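You operate a simulated robot arm through the tools that you are given. There is no shell and no other tool. Be economical: measure what you need, move in short steps, check, and stop when the job is done.

Carry out the task below with a simulated robot arm. There is one attempt and no reset: what you move stays moved.

Task
Give both nipples of the pivot block three shots of grease.
Fine: red cover shut again, pen back in its holder.

It is judged by the outcome, as a careful person would: the job done as asked, and still so three seconds after it is handed in. It fails if anything else is knocked over, pushed out of place, dropped, spilled or broken. A push-on lid holds only when it is set on centred and level and pressed home; a screw cap is set on level and turned clockwise until tight.

Robot
A 6-joint arm with a two-finger parallel gripper, fixed in place. Base frame: the origin is at the foot of the arm, x ahead of it, y to its left, z up. Lengths are in mm, angles in rad, forces in N, time in s.
With the tool pointing down near the work surface it reaches from about 240 to 660 mm from the base axis. Its first joint turns from -1.152 to 1.152 rad. Payload 2.9 kg.
The TCP is the grasp point between the finger pads, 30 mm short of the fingertips. In the tool frame z runs along the fingers and y along their closing line. Largest opening 110 mm; finger width 20, thickness 10; the body of the gripper, 48 by 112 mm, starts 55 mm behind the TCP.
Orientation is told as [roll, pitch, yaw] about the base's x, y, z axes, in that order, counted from this pose: with the fingers straight down and closing along the base's y, the tool's x points along the base's -x, its y along +y and its z along -z.

Tools
- The arm moves only by the tool move_arm. Its argument "plan" is a list of rows, each a list of 3 entries, a list of its own where there are three numbers: the shift along the tool's x, y, z in units of 400 mm (1.0 is 400 mm), then the turn, a rotation vector about the tool's x, y, z in units of 180 degrees (1.0 is 180 degrees), then the gripper command, from -1 (fully open) to 1 (shut), values between in proportion. In form: [[[dx, dy, dz], [ax, ay, az], gripper], ...]. A call has 1 to 8 rows; each row is the pose to reach, as a shift and turn from the pose commanded when the call began, along the tool's axes at that moment. A call with a number of a shift or a turn outside -1 to 1 is refused whole. Rows are played at 5 a second. More than 50 mm and 0.15 rad between two rows, or a gripper value outside its range, and nothing of the call is played. A pose out of reach is approached as far as the arm can. The call stops where the force on the tool passes 90 N (or 10 N more than at its start, if that is more) or the arm is blocked; 0.2 s more then pass. The fingers move at their own pace (about 108 mm/s each) and stop on an object; they squeeze with about 32 N. The grip force told is the motor's: it shows also when the fingers shut on nothing. Time passes only in rows, and 0.2 s behind the last, so rows that repeat a pose let the fingers close. It gives the time, the measured TCP pose, the force on the tool (base axes), the opening and the grip force at its end, in the units of the frame above (readings bear some noise).
- Cameras (640 x 400 px; columns grow to the right, rows downward): "scene" is fixed at [90.4, 451.7, 1377.3]; the picture's right is [-0.56, -0.83, 0.00], its down [-0.52, 0.36, -0.78] and it looks along [0.64, -0.44, -0.63] (base axes); focal length 367 px, centre (320, 200). "wrist" rides on the gripper at [-36, 0, -57] in the tool frame; the picture's right is [0.00, -1.00, 0.00], its down [0.97, 0.00, -0.24] and it looks along [0.24, 0.00, 0.97] (tool axes); focal length 218 px, centre (320, 200). There is no depth. A picture from a camera that has moved, and an enlarged one, comes with that camera's place and axes in the base frame and with its lens.
- snapshot(camera): a new picture of that camera. It takes no simulated time.
- enlarge(camera, box): a new picture of the part [left, top, right, bottom] of that camera's present view, enlarged. It takes no simulated time.
- finish_job(): hands the job in; it is judged then, once.

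Work in short steps. Places have to be worked out from the pictures, the camera data and where the tool is seen: move nearer, look again, correct. Check each grasp and each placing, and mend what went wrong. You have 120 turns and 64 pictures in all, those below and enlarged ones among them. Open the gripper and draw the arm clear of the work before you hand the job in, unless the task says otherwise; then end with one line.

The tools are called by a JSON object that holds its "name" and its "arguments". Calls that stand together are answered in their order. move_arm: Moves the arm, as the interface text tells. Its arguments: {"type":"object","properties":{"plan":{"type":"array"}},"required":["plan"]} The other tools are called the same way: snapshot (camera) takes a picture; enlarge (camera, box) takes an enlarged picture of a part of a camera's view; finish_job () hands the job in.

At the start:

```text
t: 0.0
tool_pos: [377.1, 44.2, 1114.6]
tcp_rot: [0.0, 0.001, 0.001]
contact_force: [0.6, 0.9, -0.1]
finger_gap: 110.0
gripper_force: 0.0
```

scene: 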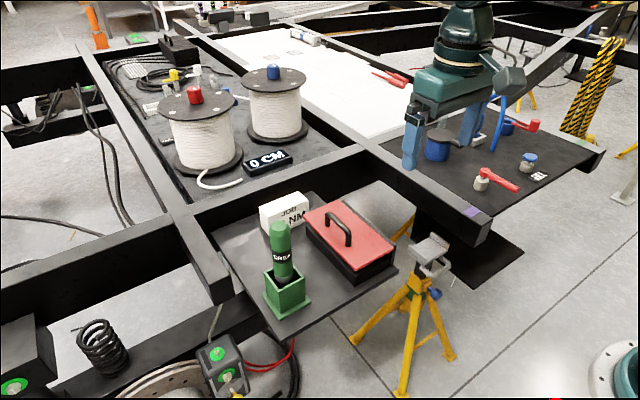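
wrist: 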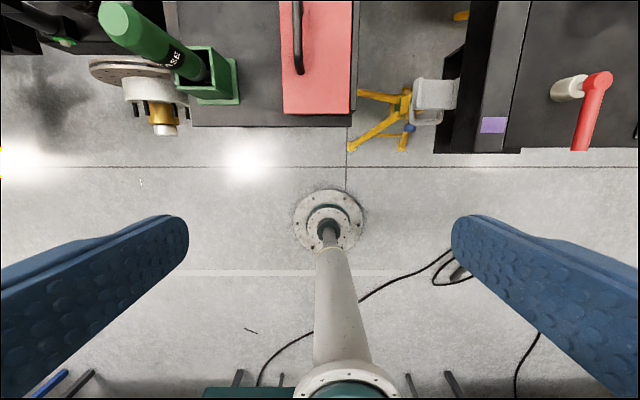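

The scene shows a green grease pen in a holder, a red-covered box, and a block with green spots. I'll look closer at these.

{"name": "enlarge", "arguments": {"camera": "scene", "box": [180, 170, 420, 400]}}

{"name": "enlarge", "arguments": {"camera": "scene", "box": [400, 80, 620, 250]}}

{"name": "enlarge", "arguments": {"camera": "scene", "box": [0, 280, 320, 400]}}

```text
1.74 times, centred on (300, 285) of scene
camera zoom: at [90.4, 451.7, 1377.3], right [-0.56, -0.83, 0.0], down [-0.52, 0.36, -0.78], along [0.64, -0.44, -0.63], focal length 638 px, centre (355, 52)
```

zoom: 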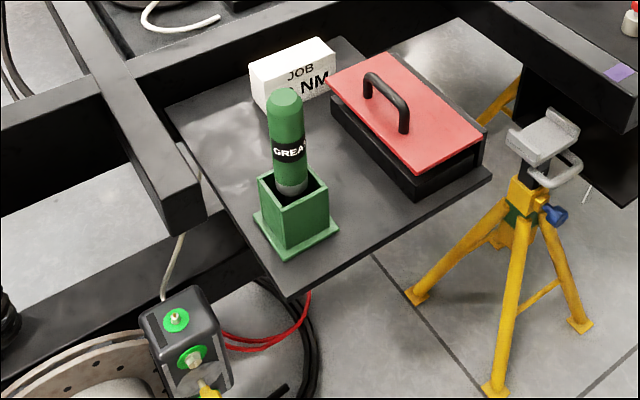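

```text
2.35 times, centred on (510, 165) of scene
camera zoom: at [90.4, 451.7, 1377.3], right [-0.56, -0.83, 0.0], down [-0.52, 0.36, -0.78], along [0.64, -0.44, -0.63], focal length 863 px, centre (-127, 282)
```

zoom: 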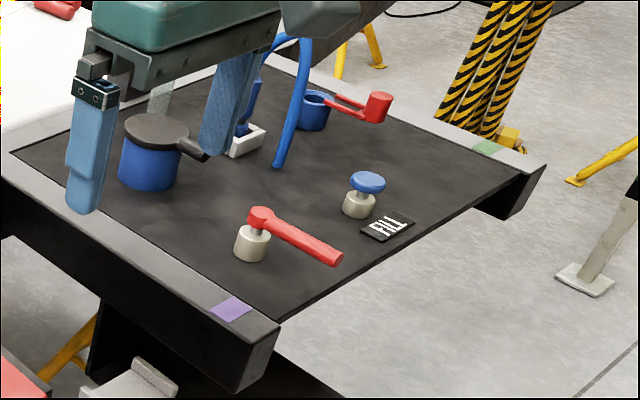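

```text
2.00 times, centred on (160, 340) of scene
camera zoom: at [90.4, 451.7, 1377.3], right [-0.56, -0.83, 0.0], down [-0.52, 0.36, -0.78], along [0.64, -0.44, -0.63], focal length 734 px, centre (640, -80)
```

zoom: 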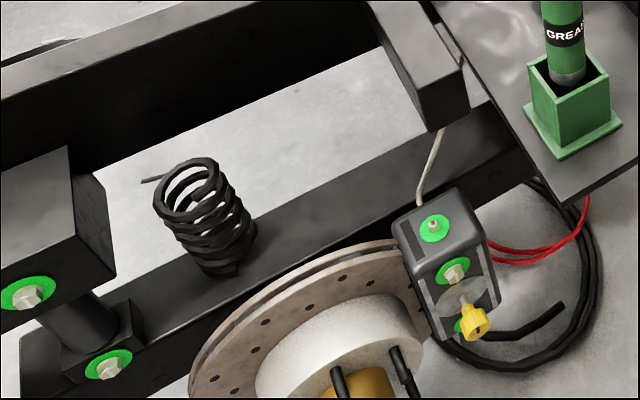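

I'll bring the wrist camera over the tray to see the box and holder.

{"name": "move_arm", "arguments": {"plan": [[[-0.1, 0.03, 0.03], [0, 0, 0], -1], [[-0.2, 0.06, 0.06], [0, 0, 0], -1], [[-0.3, 0.1, 0.12], [0, 0, 0], -1], [[-0.38, 0.17, 0.2], [0, 0, 0], -1]]}}

{"name": "snapshot", "arguments": {"camera": "wrist"}}

{"name": "snapshot", "arguments": {"camera": "scene"}}

```text
refused: row 4 steps farther than a row can; nothing moved
```

```text
58 pictures are left
camera wrist: at [412.6, 44.0, 1171.6], right [0.0, -1.0, 0.0], down [-0.97, 0.0, 0.24], along [-0.24, 0.0, -0.97], focal length 218 px, centre (320, 200)
```

wrist: 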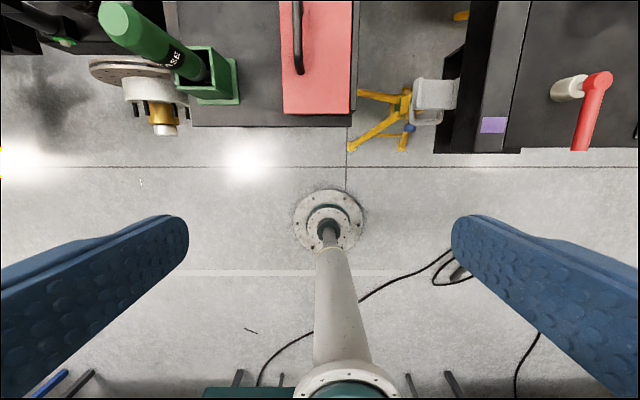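

```text
57 pictures are left
```

scene: 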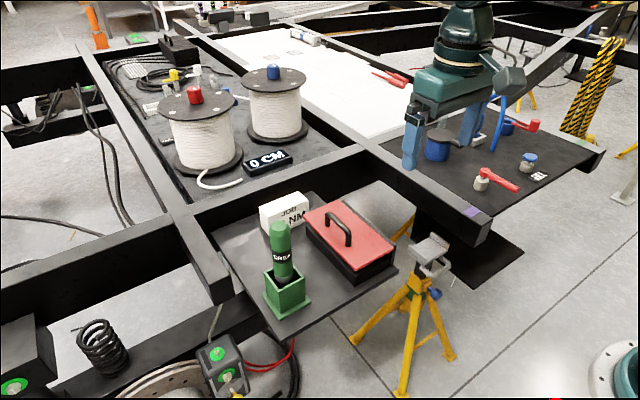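

The step was too long; I repeat with smaller rows.

{"name": "move_arm", "arguments": {"plan": [[[-0.08, 0.03, 0.02], [0, 0, 0], -1], [[-0.16, 0.06, 0.04], [0, 0, 0], -1], [[-0.24, 0.09, 0.06], [0, 0, 0], -1], [[-0.3, 0.13, 0.1], [0, 0, 0], -1], [[-0.36, 0.17, 0.14], [0, 0, 0], -1], [[-0.4, 0.2, 0.18], [0, 0, 0], -1]]}}

{"name": "snapshot", "arguments": {"camera": "wrist"}}

```text
t: 1.4
tool_pos: [536.6, 123.4, 1043.4]
tcp_rot: [0.0, 0.0, -0.001]
contact_force: [-0.5, 0.4, -1.2]
finger_gap: 109.9
gripper_force: 0.1
```

```text
56 pictures are left
camera wrist: at [572.8, 124.4, 1100.2], right [0.0, -1.0, 0.0], down [-0.97, 0.0, 0.24], along [-0.24, 0.0, -0.97], focal length 218 px, centre (320, 200)
```

wrist: 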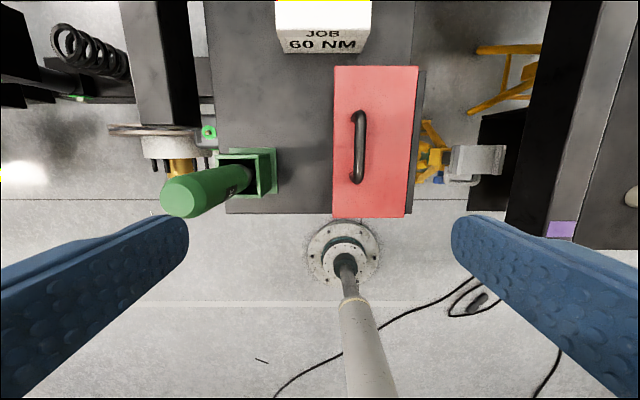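

Look closely at the box and at the green-ringed parts.

{"name": "enlarge", "arguments": {"camera": "wrist", "box": [200, 50, 440, 230]}}

{"name": "enlarge", "arguments": {"camera": "scene", "box": [290, 190, 410, 290]}}

```text
2.22 times, centred on (320, 140) of wrist
camera zoom: at [572.8, 124.4, 1100.2], right [0.0, -1.0, 0.0], down [-0.97, 0.0, 0.24], along [-0.24, 0.0, -0.97], focal length 485 px, centre (320, 333)
```

zoom: 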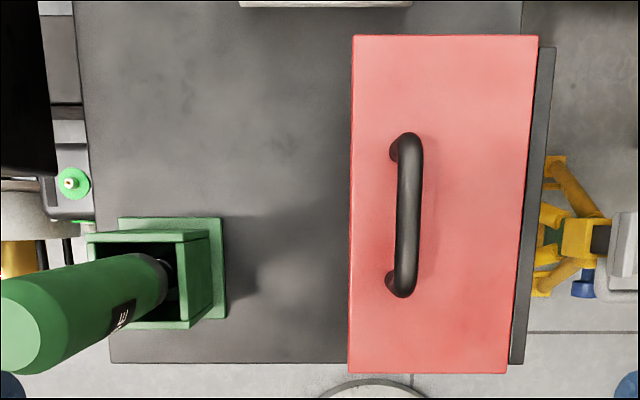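

```text
4.00 times, centred on (350, 240) of scene
camera zoom: at [90.4, 451.7, 1377.3], right [-0.56, -0.83, 0.0], down [-0.52, 0.36, -0.78], along [0.64, -0.44, -0.63], focal length 1467 px, centre (200, 40)
```

zoom: 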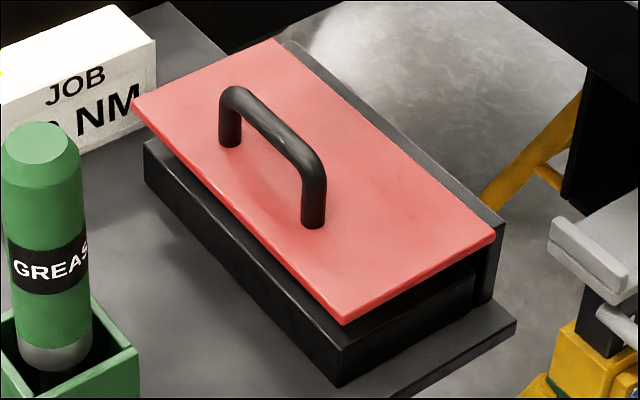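

The red cover looks hinged along its -y side, with a handle at about (568, 73), bar along x near z≈803. I move above it with the fingers closing along y.

{"name": "move_arm", "arguments": {"plan": [[[-0.02, -0.03, 0.1], [0, 0, 0], -0.5], [[-0.04, -0.07, 0.2], [0, 0, 0], 0.1], [[-0.06, -0.11, 0.3], [0, 0, 0], 0.1], [[-0.0775, -0.1275, 0.4], [0, 0, 0], 0.1], [[-0.0775, -0.1275, 0.46], [0, 0, 0], 0.1]]}}

{"name": "snapshot", "arguments": {"camera": "wrist"}}

{"name": "enlarge", "arguments": {"camera": "scene", "box": [260, 130, 440, 290]}}

```text
t: 2.6
tool_pos: [569.4, 72.1, 855.4]
tcp_rot: [0.001, -0.001, 0.001]
contact_force: [0.1, -0.3, -0.3]
finger_gap: 49.5
gripper_force: 0.1
```

```text
53 pictures are left
camera wrist: at [604.3, 72.2, 914.0], right [0.0, -1.0, 0.0], down [-0.97, 0.0, 0.24], along [-0.24, 0.0, -0.97], focal length 218 px, centre (320, 200)
```

wrist: 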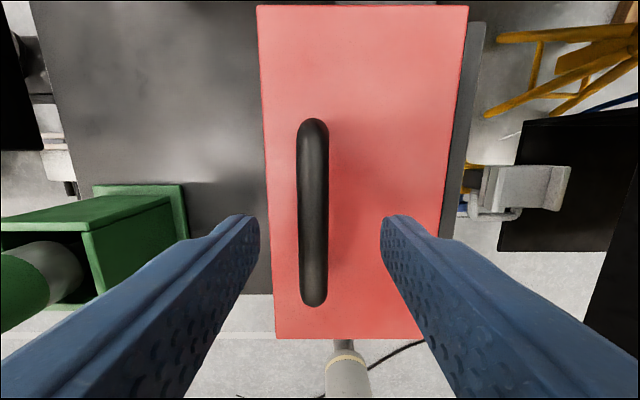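

```text
2.50 times, centred on (350, 210) of scene
camera zoom: at [90.4, 451.7, 1377.3], right [-0.56, -0.83, 0.0], down [-0.52, 0.36, -0.78], along [0.64, -0.44, -0.63], focal length 917 px, centre (245, 175)
```

zoom: 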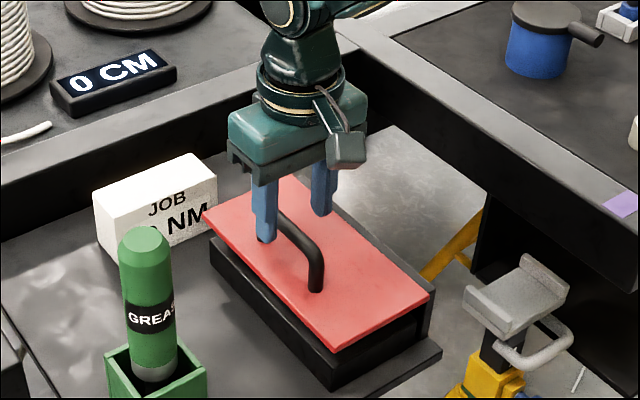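

Bar centred at about (565, 76). I descend to straddle it and close.

{"name": "move_arm", "arguments": {"plan": [[[0.005, 0.007, 0.06], [0, 0, 0], 0.1], [[0.008, 0.007, 0.1], [0, 0, 0], 0.1], [[0.008, 0.007, 0.105], [0, 0, 0], 0.8], [[0.008, 0.007, 0.105], [0, 0, 0], 1], [[0.008, 0.007, 0.105], [0, 0, 0], 1]]}}

{"name": "snapshot", "arguments": {"camera": "wrist"}}

```text
t: 3.8
tool_pos: [564.3, 75.0, 815.6]
tcp_rot: [0.001, 0.0, 0.001]
contact_force: [-3.5, -1.5, 7.3]
finger_gap: 13.2
gripper_force: 45.1
```

```text
51 pictures are left
camera wrist: at [600.1, 75.3, 873.4], right [0.0, -1.0, 0.0], down [-0.97, 0.0, 0.24], along [-0.24, 0.0, -0.97], focal length 218 px, centre (320, 200)
```

wrist: 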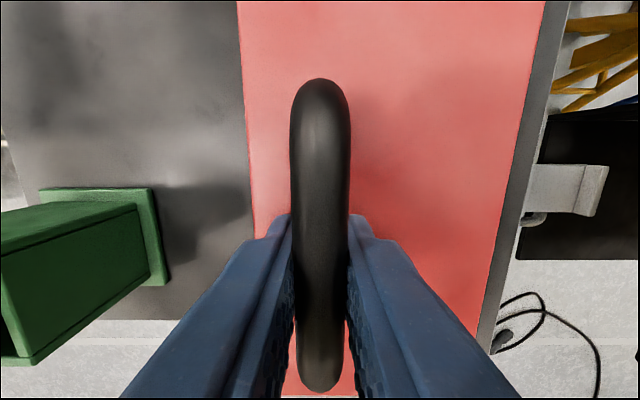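

Handle gripped (13 mm). I try a small rotation about the supposed hinge (y≈-10, z≈770).

{"name": "move_arm", "arguments": {"plan": [[[0, -0.015, -0.025], [-0.038, 0, 0], 1], [[0, -0.033, -0.047], [-0.0764, 0, 0], 1], [[0, -0.033, -0.047], [-0.0764, 0, 0], 1]]}}

{"name": "enlarge", "arguments": {"camera": "scene", "box": [260, 130, 440, 290]}}

```text
t: 4.6
tool_pos: [565.6, 63.6, 836.1]
tcp_rot: [0.242, -0.002, 0.003]
contact_force: [-2.9, 12.8, 8.8]
finger_gap: 13.2
gripper_force: 45.3
```

```text
2.50 times, centred on (350, 210) of scene
camera zoom: at [90.2, 452.0, 1377.2], right [-0.56, -0.83, 0.0], down [-0.52, 0.36, -0.78], along [0.64, -0.44, -0.63], focal length 917 px, centre (245, 175)
```

zoom: 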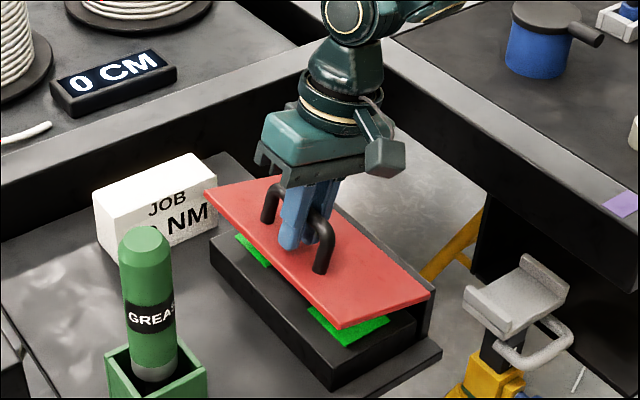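

The cover is hinged and green-ringed pads show inside, so this is the pivot block. I keep swinging it about a refined hinge (y≈-13, z≈775).

{"name": "move_arm", "arguments": {"plan": [[[0, -0.0151, -0.0277], [-0.0414, 0, 0], 1], [[0, -0.0338, -0.0531], [-0.0828, 0, 0], 1], [[0, -0.0555, -0.076], [-0.1241, 0, 0], 1], [[0, -0.08, -0.0958], [-0.1655, 0, 0], 1], [[0, -0.1069, -0.1122], [-0.2069, 0, 0], 1], [[0, -0.1357, -0.1251], [-0.2483, 0, 0], 1], [[0, -0.1357, -0.1251], [-0.2483, 0, 0], 1]]}}

{"name": "snapshot", "arguments": {"camera": "scene"}}

```text
t: 6.2
tool_pos: [563.9, -0.6, 870.9]
tcp_rot: [1.016, -0.004, -0.018]
contact_force: [39.3, -2.1, 6.2]
finger_gap: 13.1
gripper_force: 44.5
out of reach, approached as far as the arm can: row 6, 7
```

```text
49 pictures are left
```

scene: 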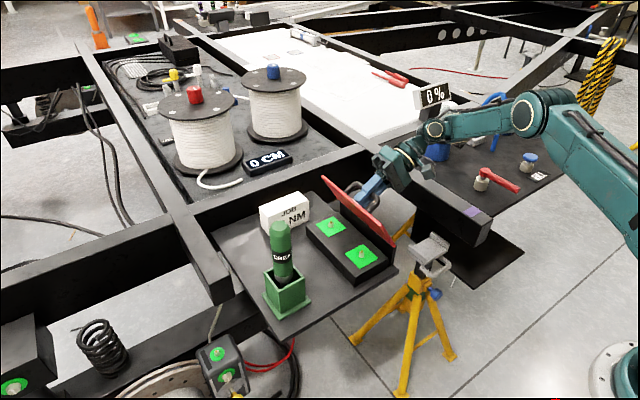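

The wrist is near its turning limit with the cover at about 58°. I hold the tool roll and let the bar turn in the pads while following the arc to about 90°.

{"name": "move_arm", "arguments": {"plan": [[[0, -0.004, -0.015], [0.022, 0, 0], 1], [[0, -0.009, -0.031], [0.022, 0, 0], 1], [[0, -0.026, -0.0615], [0.022, 0, 0], 1], [[0, -0.048, -0.0888], [0.022, 0, 0], 1]]}}

{"name": "enlarge", "arguments": {"camera": "scene", "box": [260, 130, 480, 290]}}

```text
t: 7.2
tool_pos: [555.5, -36.4, 868.6]
tcp_rot: [0.944, 0.005, -0.01]
contact_force: [36.3, 9.9, -28.1]
finger_gap: 13.7
gripper_force: 45.2
out of reach, approached as far as the arm can: row 4
```

```text
2.50 times, centred on (370, 210) of scene
camera zoom: at [91.7, 452.0, 1377.1], right [-0.56, -0.83, 0.0], down [-0.52, 0.36, -0.78], along [0.64, -0.44, -0.63], focal length 917 px, centre (195, 175)
```

zoom: 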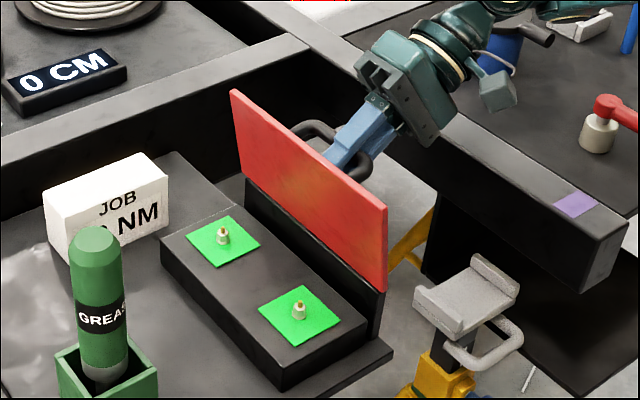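

Cover is near 80–85°, and reach is again limited by roll. I lower the tool roll to about 0.6 while pushing the bar a little further past vertical.

{"name": "move_arm", "arguments": {"plan": [[[-0.005, -0.002, -0.011], [0.039, 0, 0], 1], [[-0.01, -0.006, -0.021], [0.078, 0, 0], 1], [[-0.02, -0.0155, -0.032], [0.11, 0, 0], 1], [[-0.02, -0.032, -0.0445], [0.11, 0, 0], 1]]}}

{"name": "enlarge", "arguments": {"camera": "scene", "box": [260, 130, 480, 290]}}

```text
t: 8.2
tool_pos: [556.4, -58.1, 865.1]
tcp_rot: [0.608, 0.02, 0.008]
contact_force: [-37.2, 15.1, -24.9]
finger_gap: 13.3
gripper_force: 45.1
```

```text
2.50 times, centred on (370, 210) of scene
camera zoom: at [89.9, 452.1, 1377.2], right [-0.56, -0.83, 0.0], down [-0.52, 0.35, -0.78], along [0.64, -0.44, -0.63], focal length 917 px, centre (195, 175)
```

zoom: 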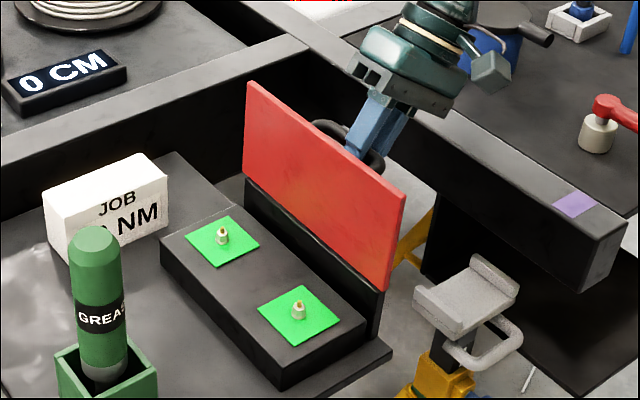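

Cover is now just past vertical (~98°). I ease the sideways load and push a little further to find its stop.

{"name": "move_arm", "arguments": {"plan": [[[0.015, 0, 0], [0, 0, 0], 1], [[0.015, -0.013, -0.003], [0, 0, 0], 1], [[0.015, -0.026, -0.006], [0, 0, 0], 1]]}}

```text
t: 9.0
tool_pos: [555.5, -65.7, 864.1]
tcp_rot: [0.608, 0.005, 0.0]
contact_force: [4.9, 22.7, -34.0]
finger_gap: 13.3
gripper_force: 44.6
```

Past vertical with growing resistance; I release by opening slightly and look whether the cover stays.

{"name": "move_arm", "arguments": {"plan": [[[0, 0, 0], [0, 0, 0], 0.6], [[0, 0, 0], [0, 0, 0], 0.55], [[0, 0, -0.05], [0, 0, 0], 0.55], [[0, 0, -0.12], [0, 0, 0], 0.55], [[0, 0, -0.2], [0, 0, 0], 0.55]]}}

{"name": "snapshot", "arguments": {"camera": "scene"}}

```text
t: 10.2
tool_pos: [557.7, -111.9, 932.8]
tcp_rot: [0.606, 0.0, 0.001]
contact_force: [-0.3, -0.6, 0.3]
finger_gap: 25.2
gripper_force: 0.1
```

```text
46 pictures are left
```

scene: 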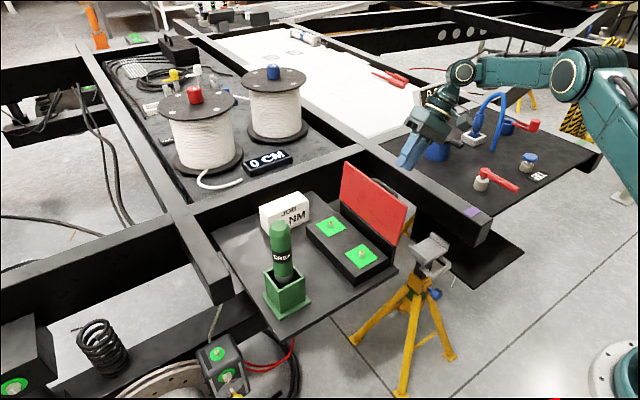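

The cover stays open. I lift away, straighten the tool and head toward the pen.

{"name": "move_arm", "arguments": {"plan": [[[0, 0.057, -0.082], [0.0386, 0, 0], 0.5], [[0, 0.114, -0.164], [0.077, 0, 0], 0.5], [[0, 0.176, -0.122], [0.116, 0, 0], 0.5], [[0, 0.258, -0.065], [0.154, 0, 0], 0.3], [[0, 0.34, -0.008], [0.193, 0, 0], 0], [[0, 0.4325, 0.056], [0.193, 0, 0], -0.3], [[0, 0.525, 0.1205], [0.193, 0, 0], -0.6], [[0, 0.607, 0.1775], [0.193, 0, 0], -1]]}}

{"name": "snapshot", "arguments": {"camera": "wrist"}}

```text
t: 12.0
tool_pos: [555.1, 130.1, 1011.7]
tcp_rot: [-0.003, -0.002, 0.001]
contact_force: [-0.4, 0.6, 0.3]
finger_gap: 109.9
gripper_force: 0.1
```

```text
45 pictures are left
camera wrist: at [591.0, 130.4, 1069.9], right [0.0, -1.0, 0.0], down [-0.97, 0.0, 0.24], along [-0.24, 0.0, -0.97], focal length 218 px, centre (320, 200)
```

wrist: 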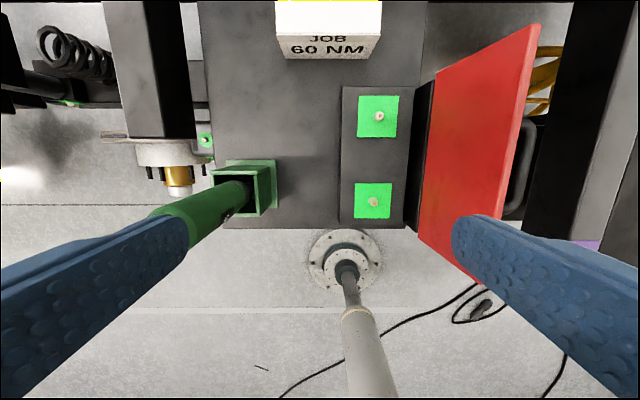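

Enlarge both views to triangulate the nipples and the pen.

{"name": "enlarge", "arguments": {"camera": "wrist", "box": [320, 80, 440, 230]}}

{"name": "enlarge", "arguments": {"camera": "scene", "box": [300, 205, 400, 285]}}

{"name": "enlarge", "arguments": {"camera": "scene", "box": [235, 210, 335, 330]}}

```text
2.67 times, centred on (380, 155) of wrist
camera zoom: at [591.0, 130.4, 1069.9], right [0.0, -1.0, 0.0], down [-0.97, 0.0, 0.24], along [-0.24, 0.0, -0.97], focal length 582 px, centre (160, 320)
```

zoom: 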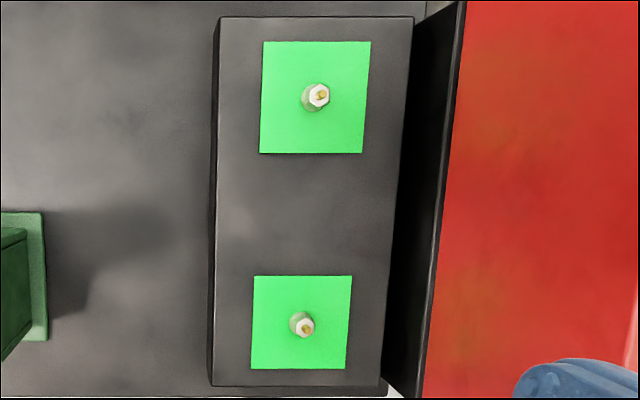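

```text
5.00 times, centred on (350, 245) of scene
camera zoom: at [90.4, 451.7, 1377.3], right [-0.56, -0.83, 0.0], down [-0.52, 0.36, -0.78], along [0.64, -0.44, -0.63], focal length 1834 px, centre (170, -25)
```

zoom: 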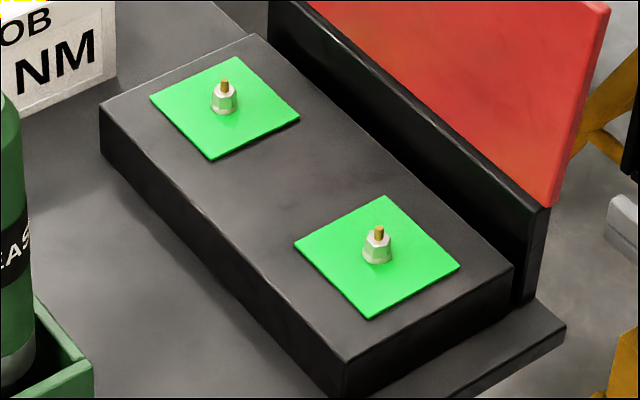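

```text
3.33 times, centred on (285, 270) of scene
camera zoom: at [90.4, 451.7, 1377.3], right [-0.56, -0.83, 0.0], down [-0.52, 0.36, -0.78], along [0.64, -0.44, -0.63], focal length 1223 px, centre (437, -33)
```

zoom: 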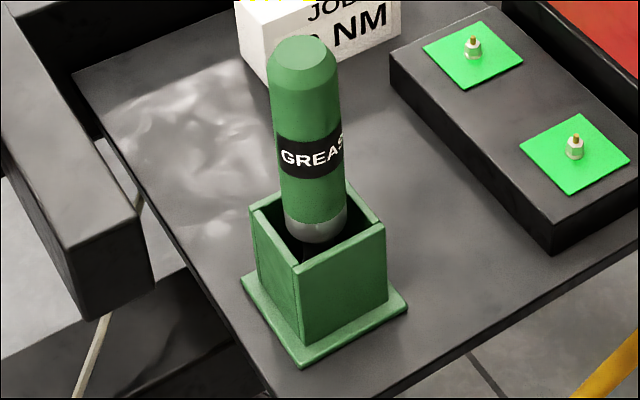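

Nipple tips come out at about A (629, 49, 761) and B (509, 50, 763); holder centre about (528, 240), pen top z≈930. I move over the pen for a closer look.

{"name": "move_arm", "arguments": {"plan": [[[0.03, 0.1, 0], [0, 0, 0], -1], [[0.06, 0.2, 0], [0, 0, 0], -1], [[0.0675, 0.275, 0], [0, 0, 0], -1], [[0.0675, 0.275, 0], [0, 0, 0], -1]]}}

{"name": "snapshot", "arguments": {"camera": "wrist"}}

```text
t: 13.0
tool_pos: [529.3, 237.3, 1013.2]
tcp_rot: [-0.003, -0.001, 0.001]
contact_force: [-0.5, 0.0, 0.2]
finger_gap: 110.2
gripper_force: 0.1
```

```text
41 pictures are left
camera wrist: at [565.5, 237.2, 1069.9], right [0.0, -1.0, 0.0], down [-0.97, 0.0, 0.24], along [-0.24, 0.0, -0.97], focal length 218 px, centre (320, 200)
```

wrist: 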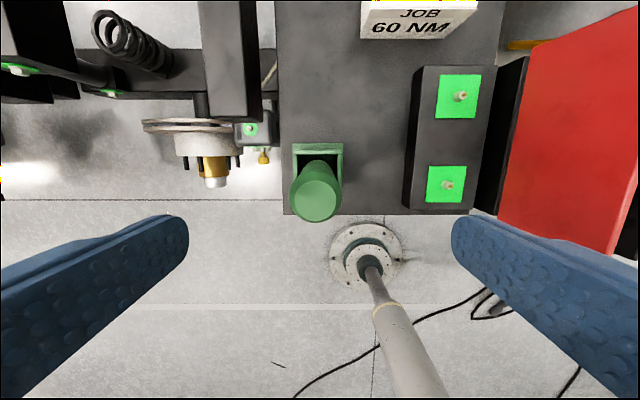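

Pen is centred at about (529.5, 239), upright. I descend around it to TCP z≈888 and close gently.

{"name": "move_arm", "arguments": {"plan": [[[0, 0.004, 0.1], [0, 0, 0], -0.6], [[0, 0.004, 0.2], [0, 0, 0], -0.4], [[0, 0.004, 0.28], [0, 0, 0], -0.2], [[0, 0.004, 0.313], [0, 0, 0], -0.1], [[0, 0.004, 0.313], [0, 0, 0], 0.2]]}}

{"name": "snapshot", "arguments": {"camera": "wrist"}}

{"name": "enlarge", "arguments": {"camera": "scene", "box": [215, 180, 355, 330]}}

```text
t: 14.2
tool_pos: [530.6, 237.4, 888.8]
tcp_rot: [-0.004, 0.001, 0.0]
contact_force: [0.3, -0.5, -0.7]
finger_gap: 44.0
gripper_force: 0.1
```

```text
40 pictures are left
camera wrist: at [566.9, 237.6, 945.4], right [0.0, -1.0, 0.0], down [-0.97, 0.0, 0.24], along [-0.24, 0.0, -0.97], focal length 218 px, centre (320, 200)
```

wrist: 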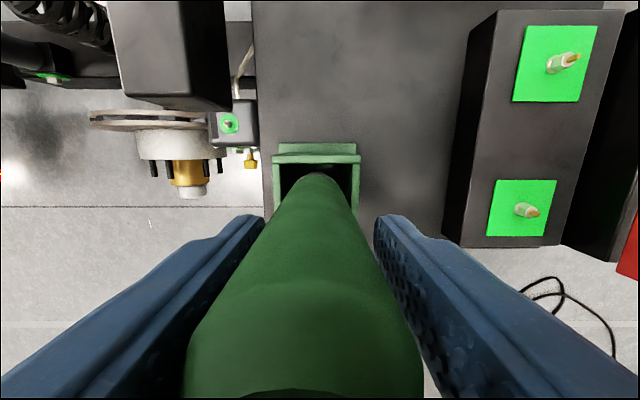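

```text
2.67 times, centred on (285, 255) of scene
camera zoom: at [90.4, 451.7, 1377.3], right [-0.56, -0.83, 0.0], down [-0.52, 0.36, -0.78], along [0.64, -0.44, -0.63], focal length 978 px, centre (413, 53)
```

zoom: 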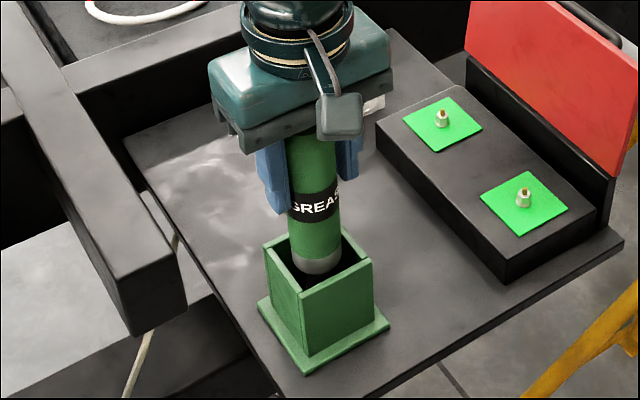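

Pen sits ~1.5 mm to +y; I shift and close.

{"name": "move_arm", "arguments": {"plan": [[[0, 0.004, 0], [0, 0, 0], 0.3], [[0, 0.004, 0], [0, 0, 0], 1], [[0, 0.004, 0], [0, 0, 0], 1], [[0, 0.004, 0], [0, 0, 0], 1]]}}

```text
t: 15.2
tool_pos: [531.2, 239.0, 888.4]
tcp_rot: [0.001, -0.001, -0.001]
contact_force: [0.1, 2.0, 0.6]
finger_gap: 37.6
gripper_force: 31.6
```

Gripped at 37.6 mm. I lift straight up 130 mm and look at the nozzle.

{"name": "move_arm", "arguments": {"plan": [[[0, 0, -0.05], [0, 0, 0], 1], [[0, 0, -0.13], [0, 0, 0], 1], [[0, 0, -0.22], [0, 0, 0], 1], [[0, 0, -0.31], [0, 0, 0], 1], [[0, 0, -0.31], [0, 0, 0], 1]]}}

{"name": "enlarge", "arguments": {"camera": "scene", "box": [200, 100, 400, 330]}}

{"name": "snapshot", "arguments": {"camera": "wrist"}}

```text
t: 16.4
tool_pos: [531.5, 239.0, 1013.6]
tcp_rot: [0.0, 0.001, -0.002]
contact_force: [0.1, -0.8, -4.4]
finger_gap: 37.6
gripper_force: 31.9
```

```text
1.74 times, centred on (300, 215) of scene
camera zoom: at [90.5, 451.8, 1377.3], right [-0.56, -0.83, 0.0], down [-0.52, 0.36, -0.78], along [0.64, -0.44, -0.63], focal length 638 px, centre (355, 174)
```

zoom: 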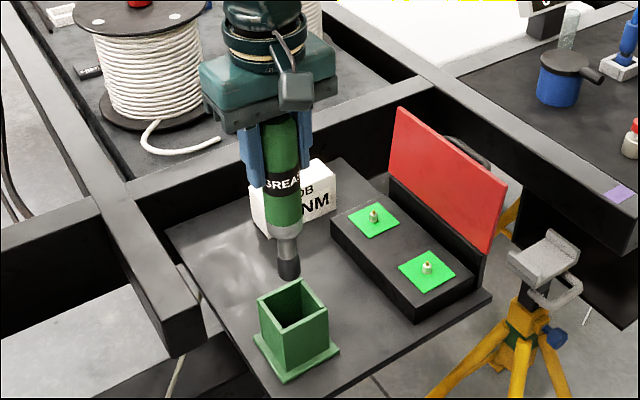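

```text
37 pictures are left
camera wrist: at [566.8, 239.9, 1071.4], right [0.0, -1.0, 0.0], down [-0.97, 0.0, 0.24], along [-0.24, 0.0, -0.97], focal length 218 px, centre (320, 200)
```

wrist: 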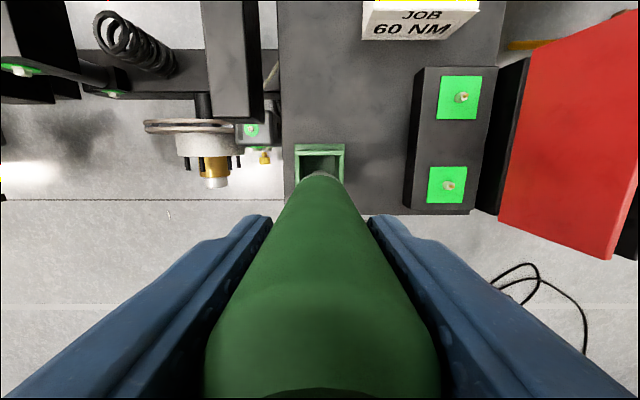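

Pen is held plumb, nozzle tip about 176 mm below the TCP. I carry it toward nipple B, holding the tip ~35 mm above it.

{"name": "move_arm", "arguments": {"plan": [[[0.011, -0.09, 0], [0, 0, 0], 1], [[0.022, -0.18, 0], [0, 0, 0], 1], [[0.034, -0.27, 0], [0, 0, 0], 1], [[0.045, -0.36, 0.02], [0, 0, 0], 1], [[0.056, -0.44, 0.06], [0, 0, 0], 1], [[0.056, -0.47, 0.0965], [0, 0, 0], 1], [[0.056, -0.47, 0.0965], [0, 0, 0], 1]]}}

{"name": "enlarge", "arguments": {"camera": "scene", "box": [310, 150, 410, 290]}}

{"name": "snapshot", "arguments": {"camera": "wrist"}}

```text
t: 18.0
tool_pos: [506.9, 50.2, 971.4]
tcp_rot: [-0.002, 0.0, 0.0]
contact_force: [-0.1, -0.6, -3.8]
finger_gap: 37.7
gripper_force: 31.7
```

```text
2.86 times, centred on (360, 220) of scene
camera zoom: at [90.5, 451.7, 1377.3], right [-0.56, -0.83, 0.0], down [-0.52, 0.36, -0.78], along [0.64, -0.44, -0.63], focal length 1048 px, centre (206, 143)
```

zoom: 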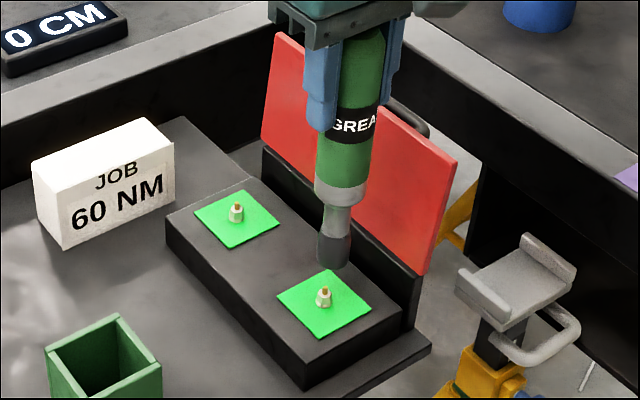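

```text
35 pictures are left
camera wrist: at [542.3, 50.1, 1028.5], right [0.0, -1.0, 0.0], down [-0.97, 0.0, 0.24], along [-0.24, 0.0, -0.97], focal length 218 px, centre (320, 200)
```

wrist: 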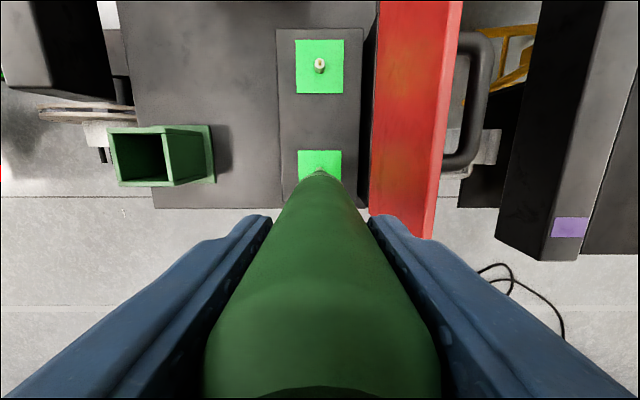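

The tip looks a few mm to the image right of the nipple; I enlarge for a finer measurement.

{"name": "enlarge", "arguments": {"camera": "scene", "box": [325, 200, 385, 265]}}

{"name": "enlarge", "arguments": {"camera": "wrist", "box": [270, 20, 380, 220]}}

```text
6.15 times, centred on (355, 232) of scene
camera zoom: at [90.5, 451.7, 1377.3], right [-0.56, -0.83, 0.0], down [-0.52, 0.36, -0.78], along [0.64, -0.44, -0.63], focal length 2258 px, centre (105, 0)
```

zoom: 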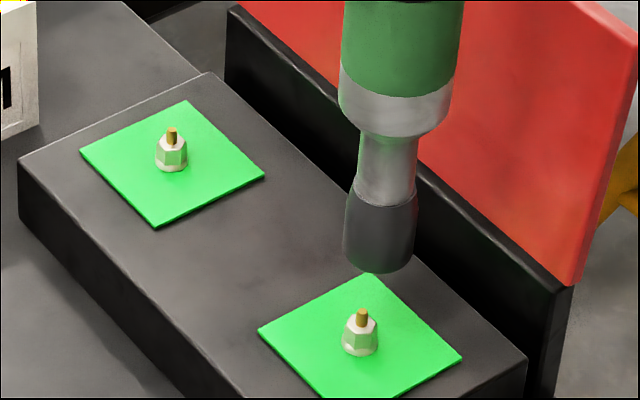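

```text
2.00 times, centred on (325, 120) of wrist
camera zoom: at [542.3, 50.1, 1028.5], right [0.0, -1.0, 0.0], down [-0.97, 0.0, 0.24], along [-0.24, 0.0, -0.97], focal length 436 px, centre (310, 360)
```

zoom: 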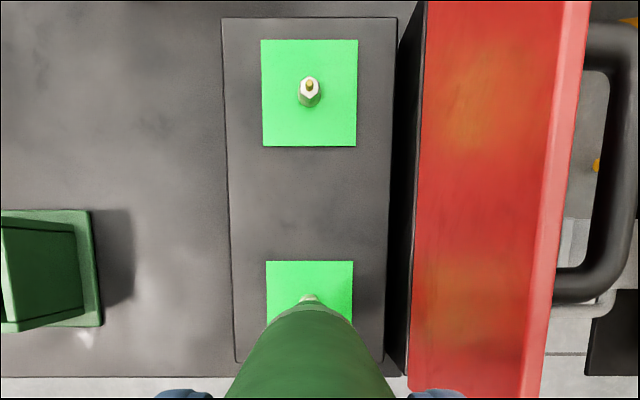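

Nipple B by the wrist view is at about (509.3, 50.3); I shift +3 mm x, +1 mm y and lower 20 mm, then re-check alignment.

{"name": "move_arm", "arguments": {"plan": [[[-0.0075, 0.0025, 0.02], [0, 0, 0], 1], [[-0.0075, 0.0025, 0.05], [0, 0, 0], 1], [[-0.0075, 0.0025, 0.05], [0, 0, 0], 1]]}}

{"name": "enlarge", "arguments": {"camera": "scene", "box": [330, 215, 380, 265]}}

```text
t: 18.8
tool_pos: [510.0, 50.9, 952.7]
tcp_rot: [-0.002, -0.001, -0.001]
contact_force: [0.2, 0.9, -4.8]
finger_gap: 37.8
gripper_force: 31.9
```

```text
8.00 times, centred on (355, 240) of scene
camera zoom: at [90.5, 451.7, 1377.3], right [-0.56, -0.83, 0.0], down [-0.52, 0.36, -0.78], along [0.64, -0.44, -0.63], focal length 2935 px, centre (40, -120)
```

zoom: 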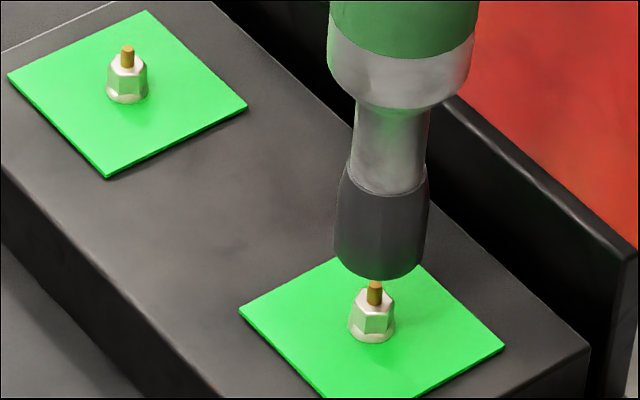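

Aligned within about 1 mm; tip ~8 mm above the nipple. I lower 12 mm in small steps and read force.

{"name": "move_arm", "arguments": {"plan": [[[0, 0, 0.01], [0, 0, 0], 1], [[0, 0, 0.02], [0, 0, 0], 1], [[0, 0, 0.025], [0, 0, 0], 1], [[0, 0, 0.03], [0, 0, 0], 1]]}}

{"name": "enlarge", "arguments": {"camera": "scene", "box": [330, 215, 380, 265]}}

```text
t: 19.8
tool_pos: [510.7, 52.4, 940.4]
tcp_rot: [-0.002, 0.001, 0.001]
contact_force: [0.4, 0.6, -3.8]
finger_gap: 37.6
gripper_force: 31.4
```

```text
8.00 times, centred on (355, 240) of scene
camera zoom: at [90.5, 451.7, 1377.3], right [-0.56, -0.83, 0.0], down [-0.52, 0.36, -0.78], along [0.64, -0.44, -0.63], focal length 2935 px, centre (40, -120)
```

zoom: 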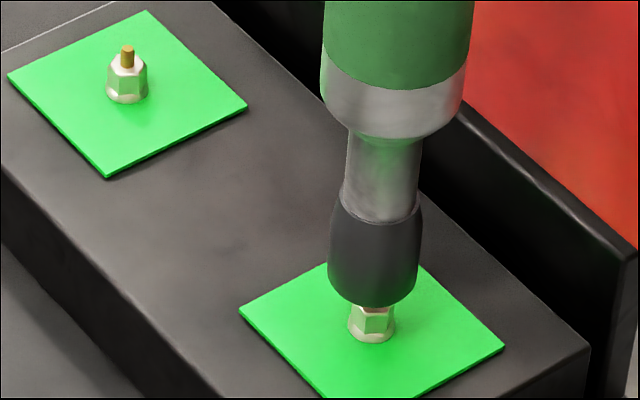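

No force yet; the nozzle is closing over the tip. Continue down in 2–3 mm steps.

{"name": "move_arm", "arguments": {"plan": [[[0, -0.001, 0.005], [0, 0, 0], 1], [[0, -0.001, 0.01], [0, 0, 0], 1], [[0, -0.001, 0.01], [0, 0, 0], 1]]}}

```text
t: 20.6
tool_pos: [510.3, 52.6, 937.0]
tcp_rot: [-0.002, 0.001, 0.001]
contact_force: [0.4, 0.0, -4.5]
finger_gap: 37.3
gripper_force: 31.8
```

{"name": "move_arm", "arguments": {"plan": [[[0, -0.001, 0.005], [0, 0, 0], 1], [[0, -0.001, 0.01], [0, 0, 0], 1], [[0, -0.001, 0.01], [0, 0, 0], 1]]}}

{"name": "enlarge", "arguments": {"camera": "scene", "box": [330, 215, 380, 265]}}

```text
t: 21.4
tool_pos: [510.7, 52.8, 932.7]
tcp_rot: [-0.001, -0.002, 0.002]
contact_force: [-0.2, 0.6, -4.7]
finger_gap: 37.5
gripper_force: 32.1
```

```text
8.00 times, centred on (355, 240) of scene
camera zoom: at [90.5, 451.7, 1377.3], right [-0.56, -0.83, 0.0], down [-0.52, 0.36, -0.78], along [0.64, -0.44, -0.63], focal length 2935 px, centre (40, -120)
```

zoom: 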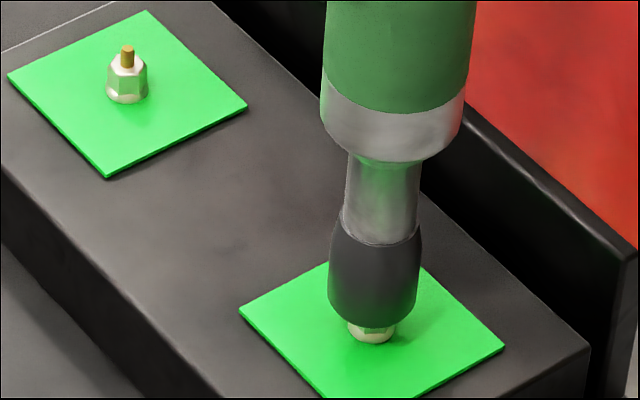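

Still only the pen's weight; nozzle is around the hex now. Continue down carefully.

{"name": "move_arm", "arguments": {"plan": [[[0, 0, 0.005], [0, 0, 0], 1], [[0, 0, 0.01], [0, 0, 0], 1]]}}

```text
t: 22.0
tool_pos: [510.0, 52.1, 928.9]
tcp_rot: [-0.002, 0.0, -0.001]
contact_force: [0.0, -0.4, -4.6]
finger_gap: 37.7
gripper_force: 31.8
```

{"name": "move_arm", "arguments": {"plan": [[[0, 0, 0.005], [0, 0, 0], 1], [[0, 0, 0.01], [0, 0, 0], 1]]}}

{"name": "enlarge", "arguments": {"camera": "scene", "box": [310, 200, 390, 275]}}

```text
t: 22.6
tool_pos: [510.5, 51.3, 923.6]
tcp_rot: [-0.001, 0.0, 0.0]
contact_force: [1.1, 0.0, -3.8]
finger_gap: 37.5
gripper_force: 32.0
```

```text
5.33 times, centred on (350, 238) of scene
camera zoom: at [90.5, 451.7, 1377.3], right [-0.56, -0.83, 0.0], down [-0.52, 0.36, -0.78], along [0.64, -0.44, -0.63], focal length 1956 px, centre (160, 0)
```

zoom: 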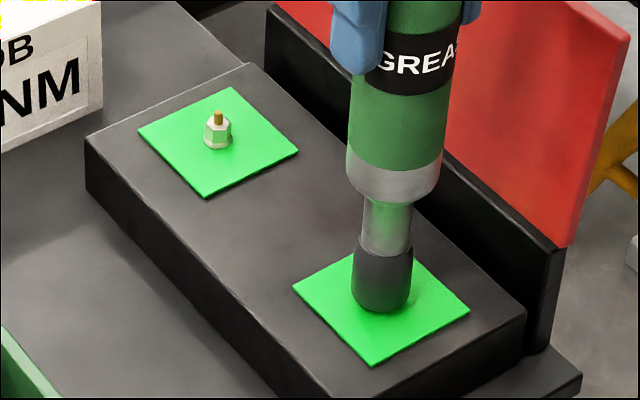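

The nozzle fully encloses the nipple, still no reaction. A few mm more.

{"name": "move_arm", "arguments": {"plan": [[[0, 0, 0.004], [0, 0, 0], 1], [[0, 0, 0.008], [0, 0, 0], 1]]}}

```text
t: 23.2
tool_pos: [510.1, 51.1, 920.4]
tcp_rot: [-0.002, 0.0, 0.001]
contact_force: [0.4, -0.1, -3.8]
finger_gap: 37.5
gripper_force: 31.9
```

{"name": "move_arm", "arguments": {"plan": [[[0, 0, 0.004], [0, 0, 0], 1], [[0, 0, 0.008], [0, 0, 0], 1]]}}

{"name": "enlarge", "arguments": {"camera": "scene", "box": [310, 200, 390, 275]}}

```text
t: 23.8
tool_pos: [509.5, 52.5, 919.0]
tcp_rot: [0.0, -0.003, 0.0]
contact_force: [-2.4, 1.6, 9.2]
finger_gap: 37.7
gripper_force: 32.0
```

```text
5.33 times, centred on (350, 238) of scene
camera zoom: at [90.2, 451.7, 1377.3], right [-0.56, -0.83, 0.0], down [-0.52, 0.36, -0.78], along [0.64, -0.44, -0.63], focal length 1956 px, centre (160, 0)
```

zoom: 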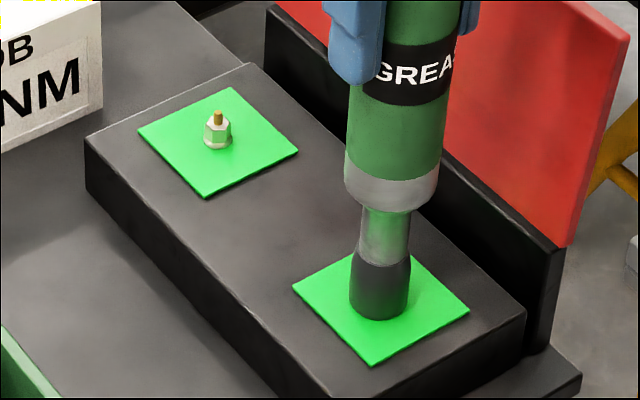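

Contact: +13 N. I press another 2 mm and hold briefly.

{"name": "move_arm", "arguments": {"plan": [[[0, 0, 0.003], [0, 0, 0], 1], [[0, 0, 0.006], [0, 0, 0], 1], [[0, 0, 0.006], [0, 0, 0], 1]]}}

{"name": "snapshot", "arguments": {"camera": "scene"}}

```text
t: 24.6
tool_pos: [511.4, 50.9, 918.5]
tcp_rot: [-0.001, -0.008, 0.0]
contact_force: [-5.6, 2.0, 36.4]
finger_gap: 37.6
gripper_force: 31.7
```

```text
27 pictures are left
```

scene: 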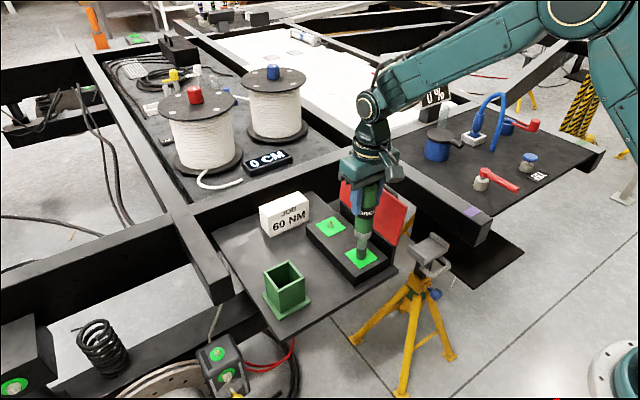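

Firm contact at ~40 N, no sliding. I lift clear to see whether a shot left any visible mark.

{"name": "move_arm", "arguments": {"plan": [[[0, 0, -0.02], [0, 0, 0], 1], [[0, 0, -0.06], [0, 0, 0], 1], [[0, 0, -0.1], [0, 0, 0], 1]]}}

{"name": "enlarge", "arguments": {"camera": "scene", "box": [310, 150, 400, 270]}}

```text
t: 25.4
tool_pos: [510.9, 51.4, 955.3]
tcp_rot: [-0.003, 0.003, -0.002]
contact_force: [-0.7, 1.0, -4.6]
finger_gap: 37.5
gripper_force: 32.4
```

```text
3.33 times, centred on (355, 210) of scene
camera zoom: at [90.5, 451.7, 1377.3], right [-0.56, -0.83, 0.0], down [-0.52, 0.36, -0.78], along [0.64, -0.44, -0.63], focal length 1223 px, centre (203, 167)
```

zoom: 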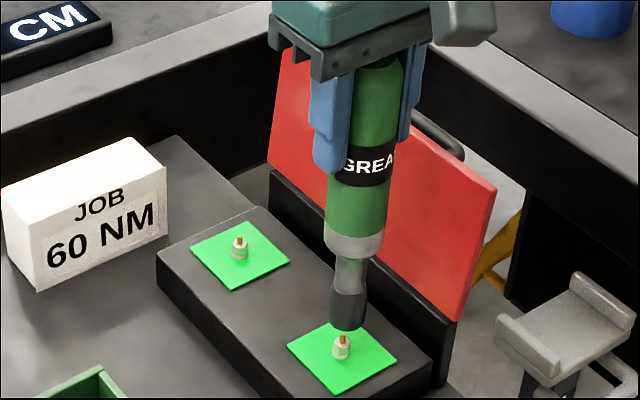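

{"name": "enlarge", "arguments": {"camera": "scene", "box": [330, 215, 380, 265]}}

{"name": "enlarge", "arguments": {"camera": "wrist", "box": [270, 20, 370, 220]}}

```text
8.00 times, centred on (355, 240) of scene
camera zoom: at [90.5, 451.7, 1377.3], right [-0.56, -0.83, 0.0], down [-0.52, 0.36, -0.78], along [0.64, -0.44, -0.63], focal length 2935 px, centre (40, -120)
```

zoom: 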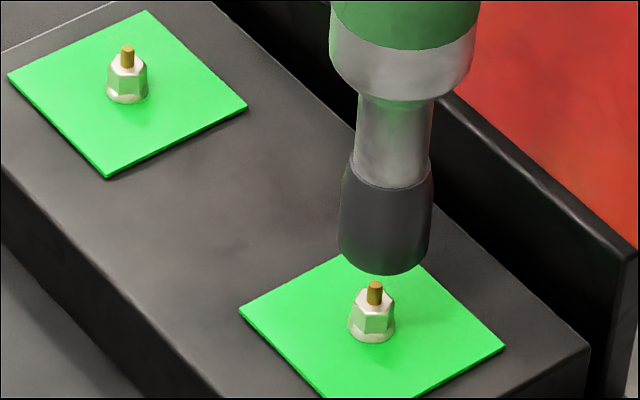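

```text
2.00 times, centred on (320, 120) of wrist
camera zoom: at [546.2, 51.6, 1012.0], right [0.0, -1.0, 0.0], down [-0.97, 0.0, 0.24], along [-0.24, 0.0, -0.97], focal length 436 px, centre (320, 360)
```

zoom: 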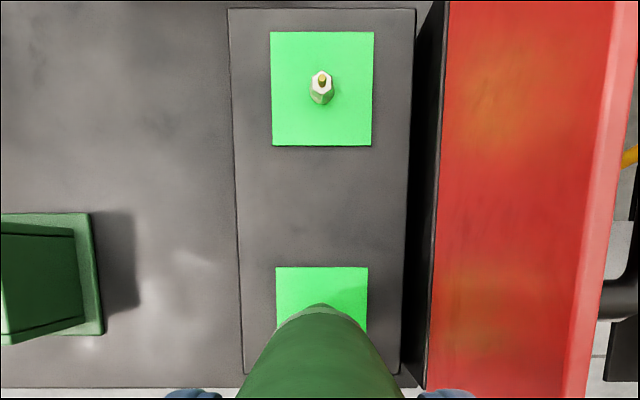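

No visible mark or moving parts; the nozzle seats fully over the nipple and the press was a clear ~40 N. I give the second full press.

{"name": "move_arm", "arguments": {"plan": [[[0, 0, 0.04], [0, 0, 0], 1], [[0, 0, 0.075], [0, 0, 0], 1], [[0, 0, 0.093], [0, 0, 0], 1], [[0, 0, 0.102], [0, 0, 0], 1], [[0, 0, 0.102], [0, 0, 0], 1]]}}

{"name": "enlarge", "arguments": {"camera": "scene", "box": [310, 150, 400, 270]}}

```text
t: 26.6
tool_pos: [513.4, 51.4, 918.2]
tcp_rot: [0.0, -0.009, 0.001]
contact_force: [-3.9, -0.9, 41.4]
finger_gap: 37.6
gripper_force: 31.8
```

```text
3.33 times, centred on (355, 210) of scene
camera zoom: at [89.7, 451.7, 1377.4], right [-0.56, -0.83, 0.0], down [-0.52, 0.36, -0.78], along [0.64, -0.44, -0.63], focal length 1223 px, centre (203, 167)
```

zoom: 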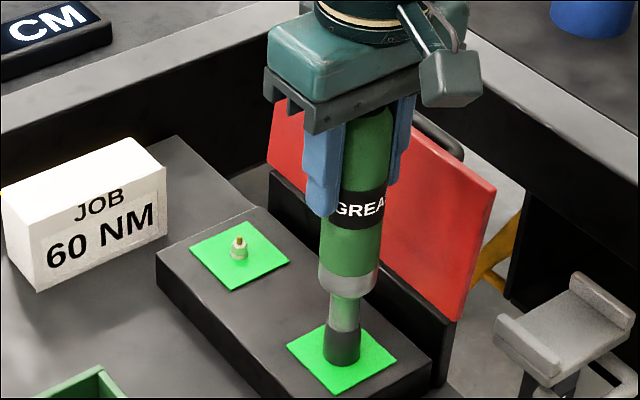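

Second press held at ~45 N net. I lift off fully.

{"name": "move_arm", "arguments": {"plan": [[[0, 0, -0.02], [0, 0, 0], 1], [[0, 0, -0.06], [0, 0, 0], 1], [[0, 0, -0.102], [0, 0, 0], 1]]}}

{"name": "enlarge", "arguments": {"camera": "scene", "box": [330, 215, 380, 265]}}

```text
t: 27.4
tool_pos: [510.4, 52.2, 955.3]
tcp_rot: [-0.002, 0.002, 0.0]
contact_force: [-0.3, -1.0, -5.4]
finger_gap: 37.3
gripper_force: 32.3
```

```text
8.00 times, centred on (355, 240) of scene
camera zoom: at [90.5, 451.7, 1377.3], right [-0.56, -0.83, 0.0], down [-0.52, 0.36, -0.78], along [0.64, -0.44, -0.63], focal length 2935 px, centre (40, -120)
```

zoom: 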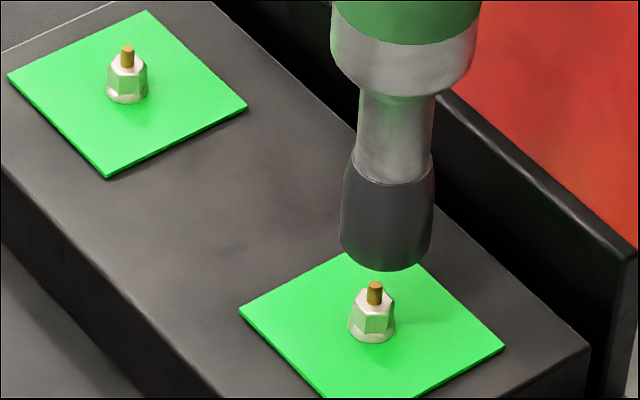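

Nozzle slid up only ~1 mm in the grip, so this is near the most the grip transmits. Third press on nipple B.

{"name": "move_arm", "arguments": {"plan": [[[0, 0, 0.04], [0, 0, 0], 1], [[0, 0, 0.075], [0, 0, 0], 1], [[0, 0, 0.093], [0, 0, 0], 1], [[0, 0, 0.1035], [0, 0, 0], 1], [[0, 0, 0.1035], [0, 0, 0], 1]]}}

```text
t: 28.6
tool_pos: [512.2, 50.3, 918.6]
tcp_rot: [0.001, -0.011, -0.001]
contact_force: [-4.3, -1.3, 43.2]
finger_gap: 37.5
gripper_force: 32.0
```

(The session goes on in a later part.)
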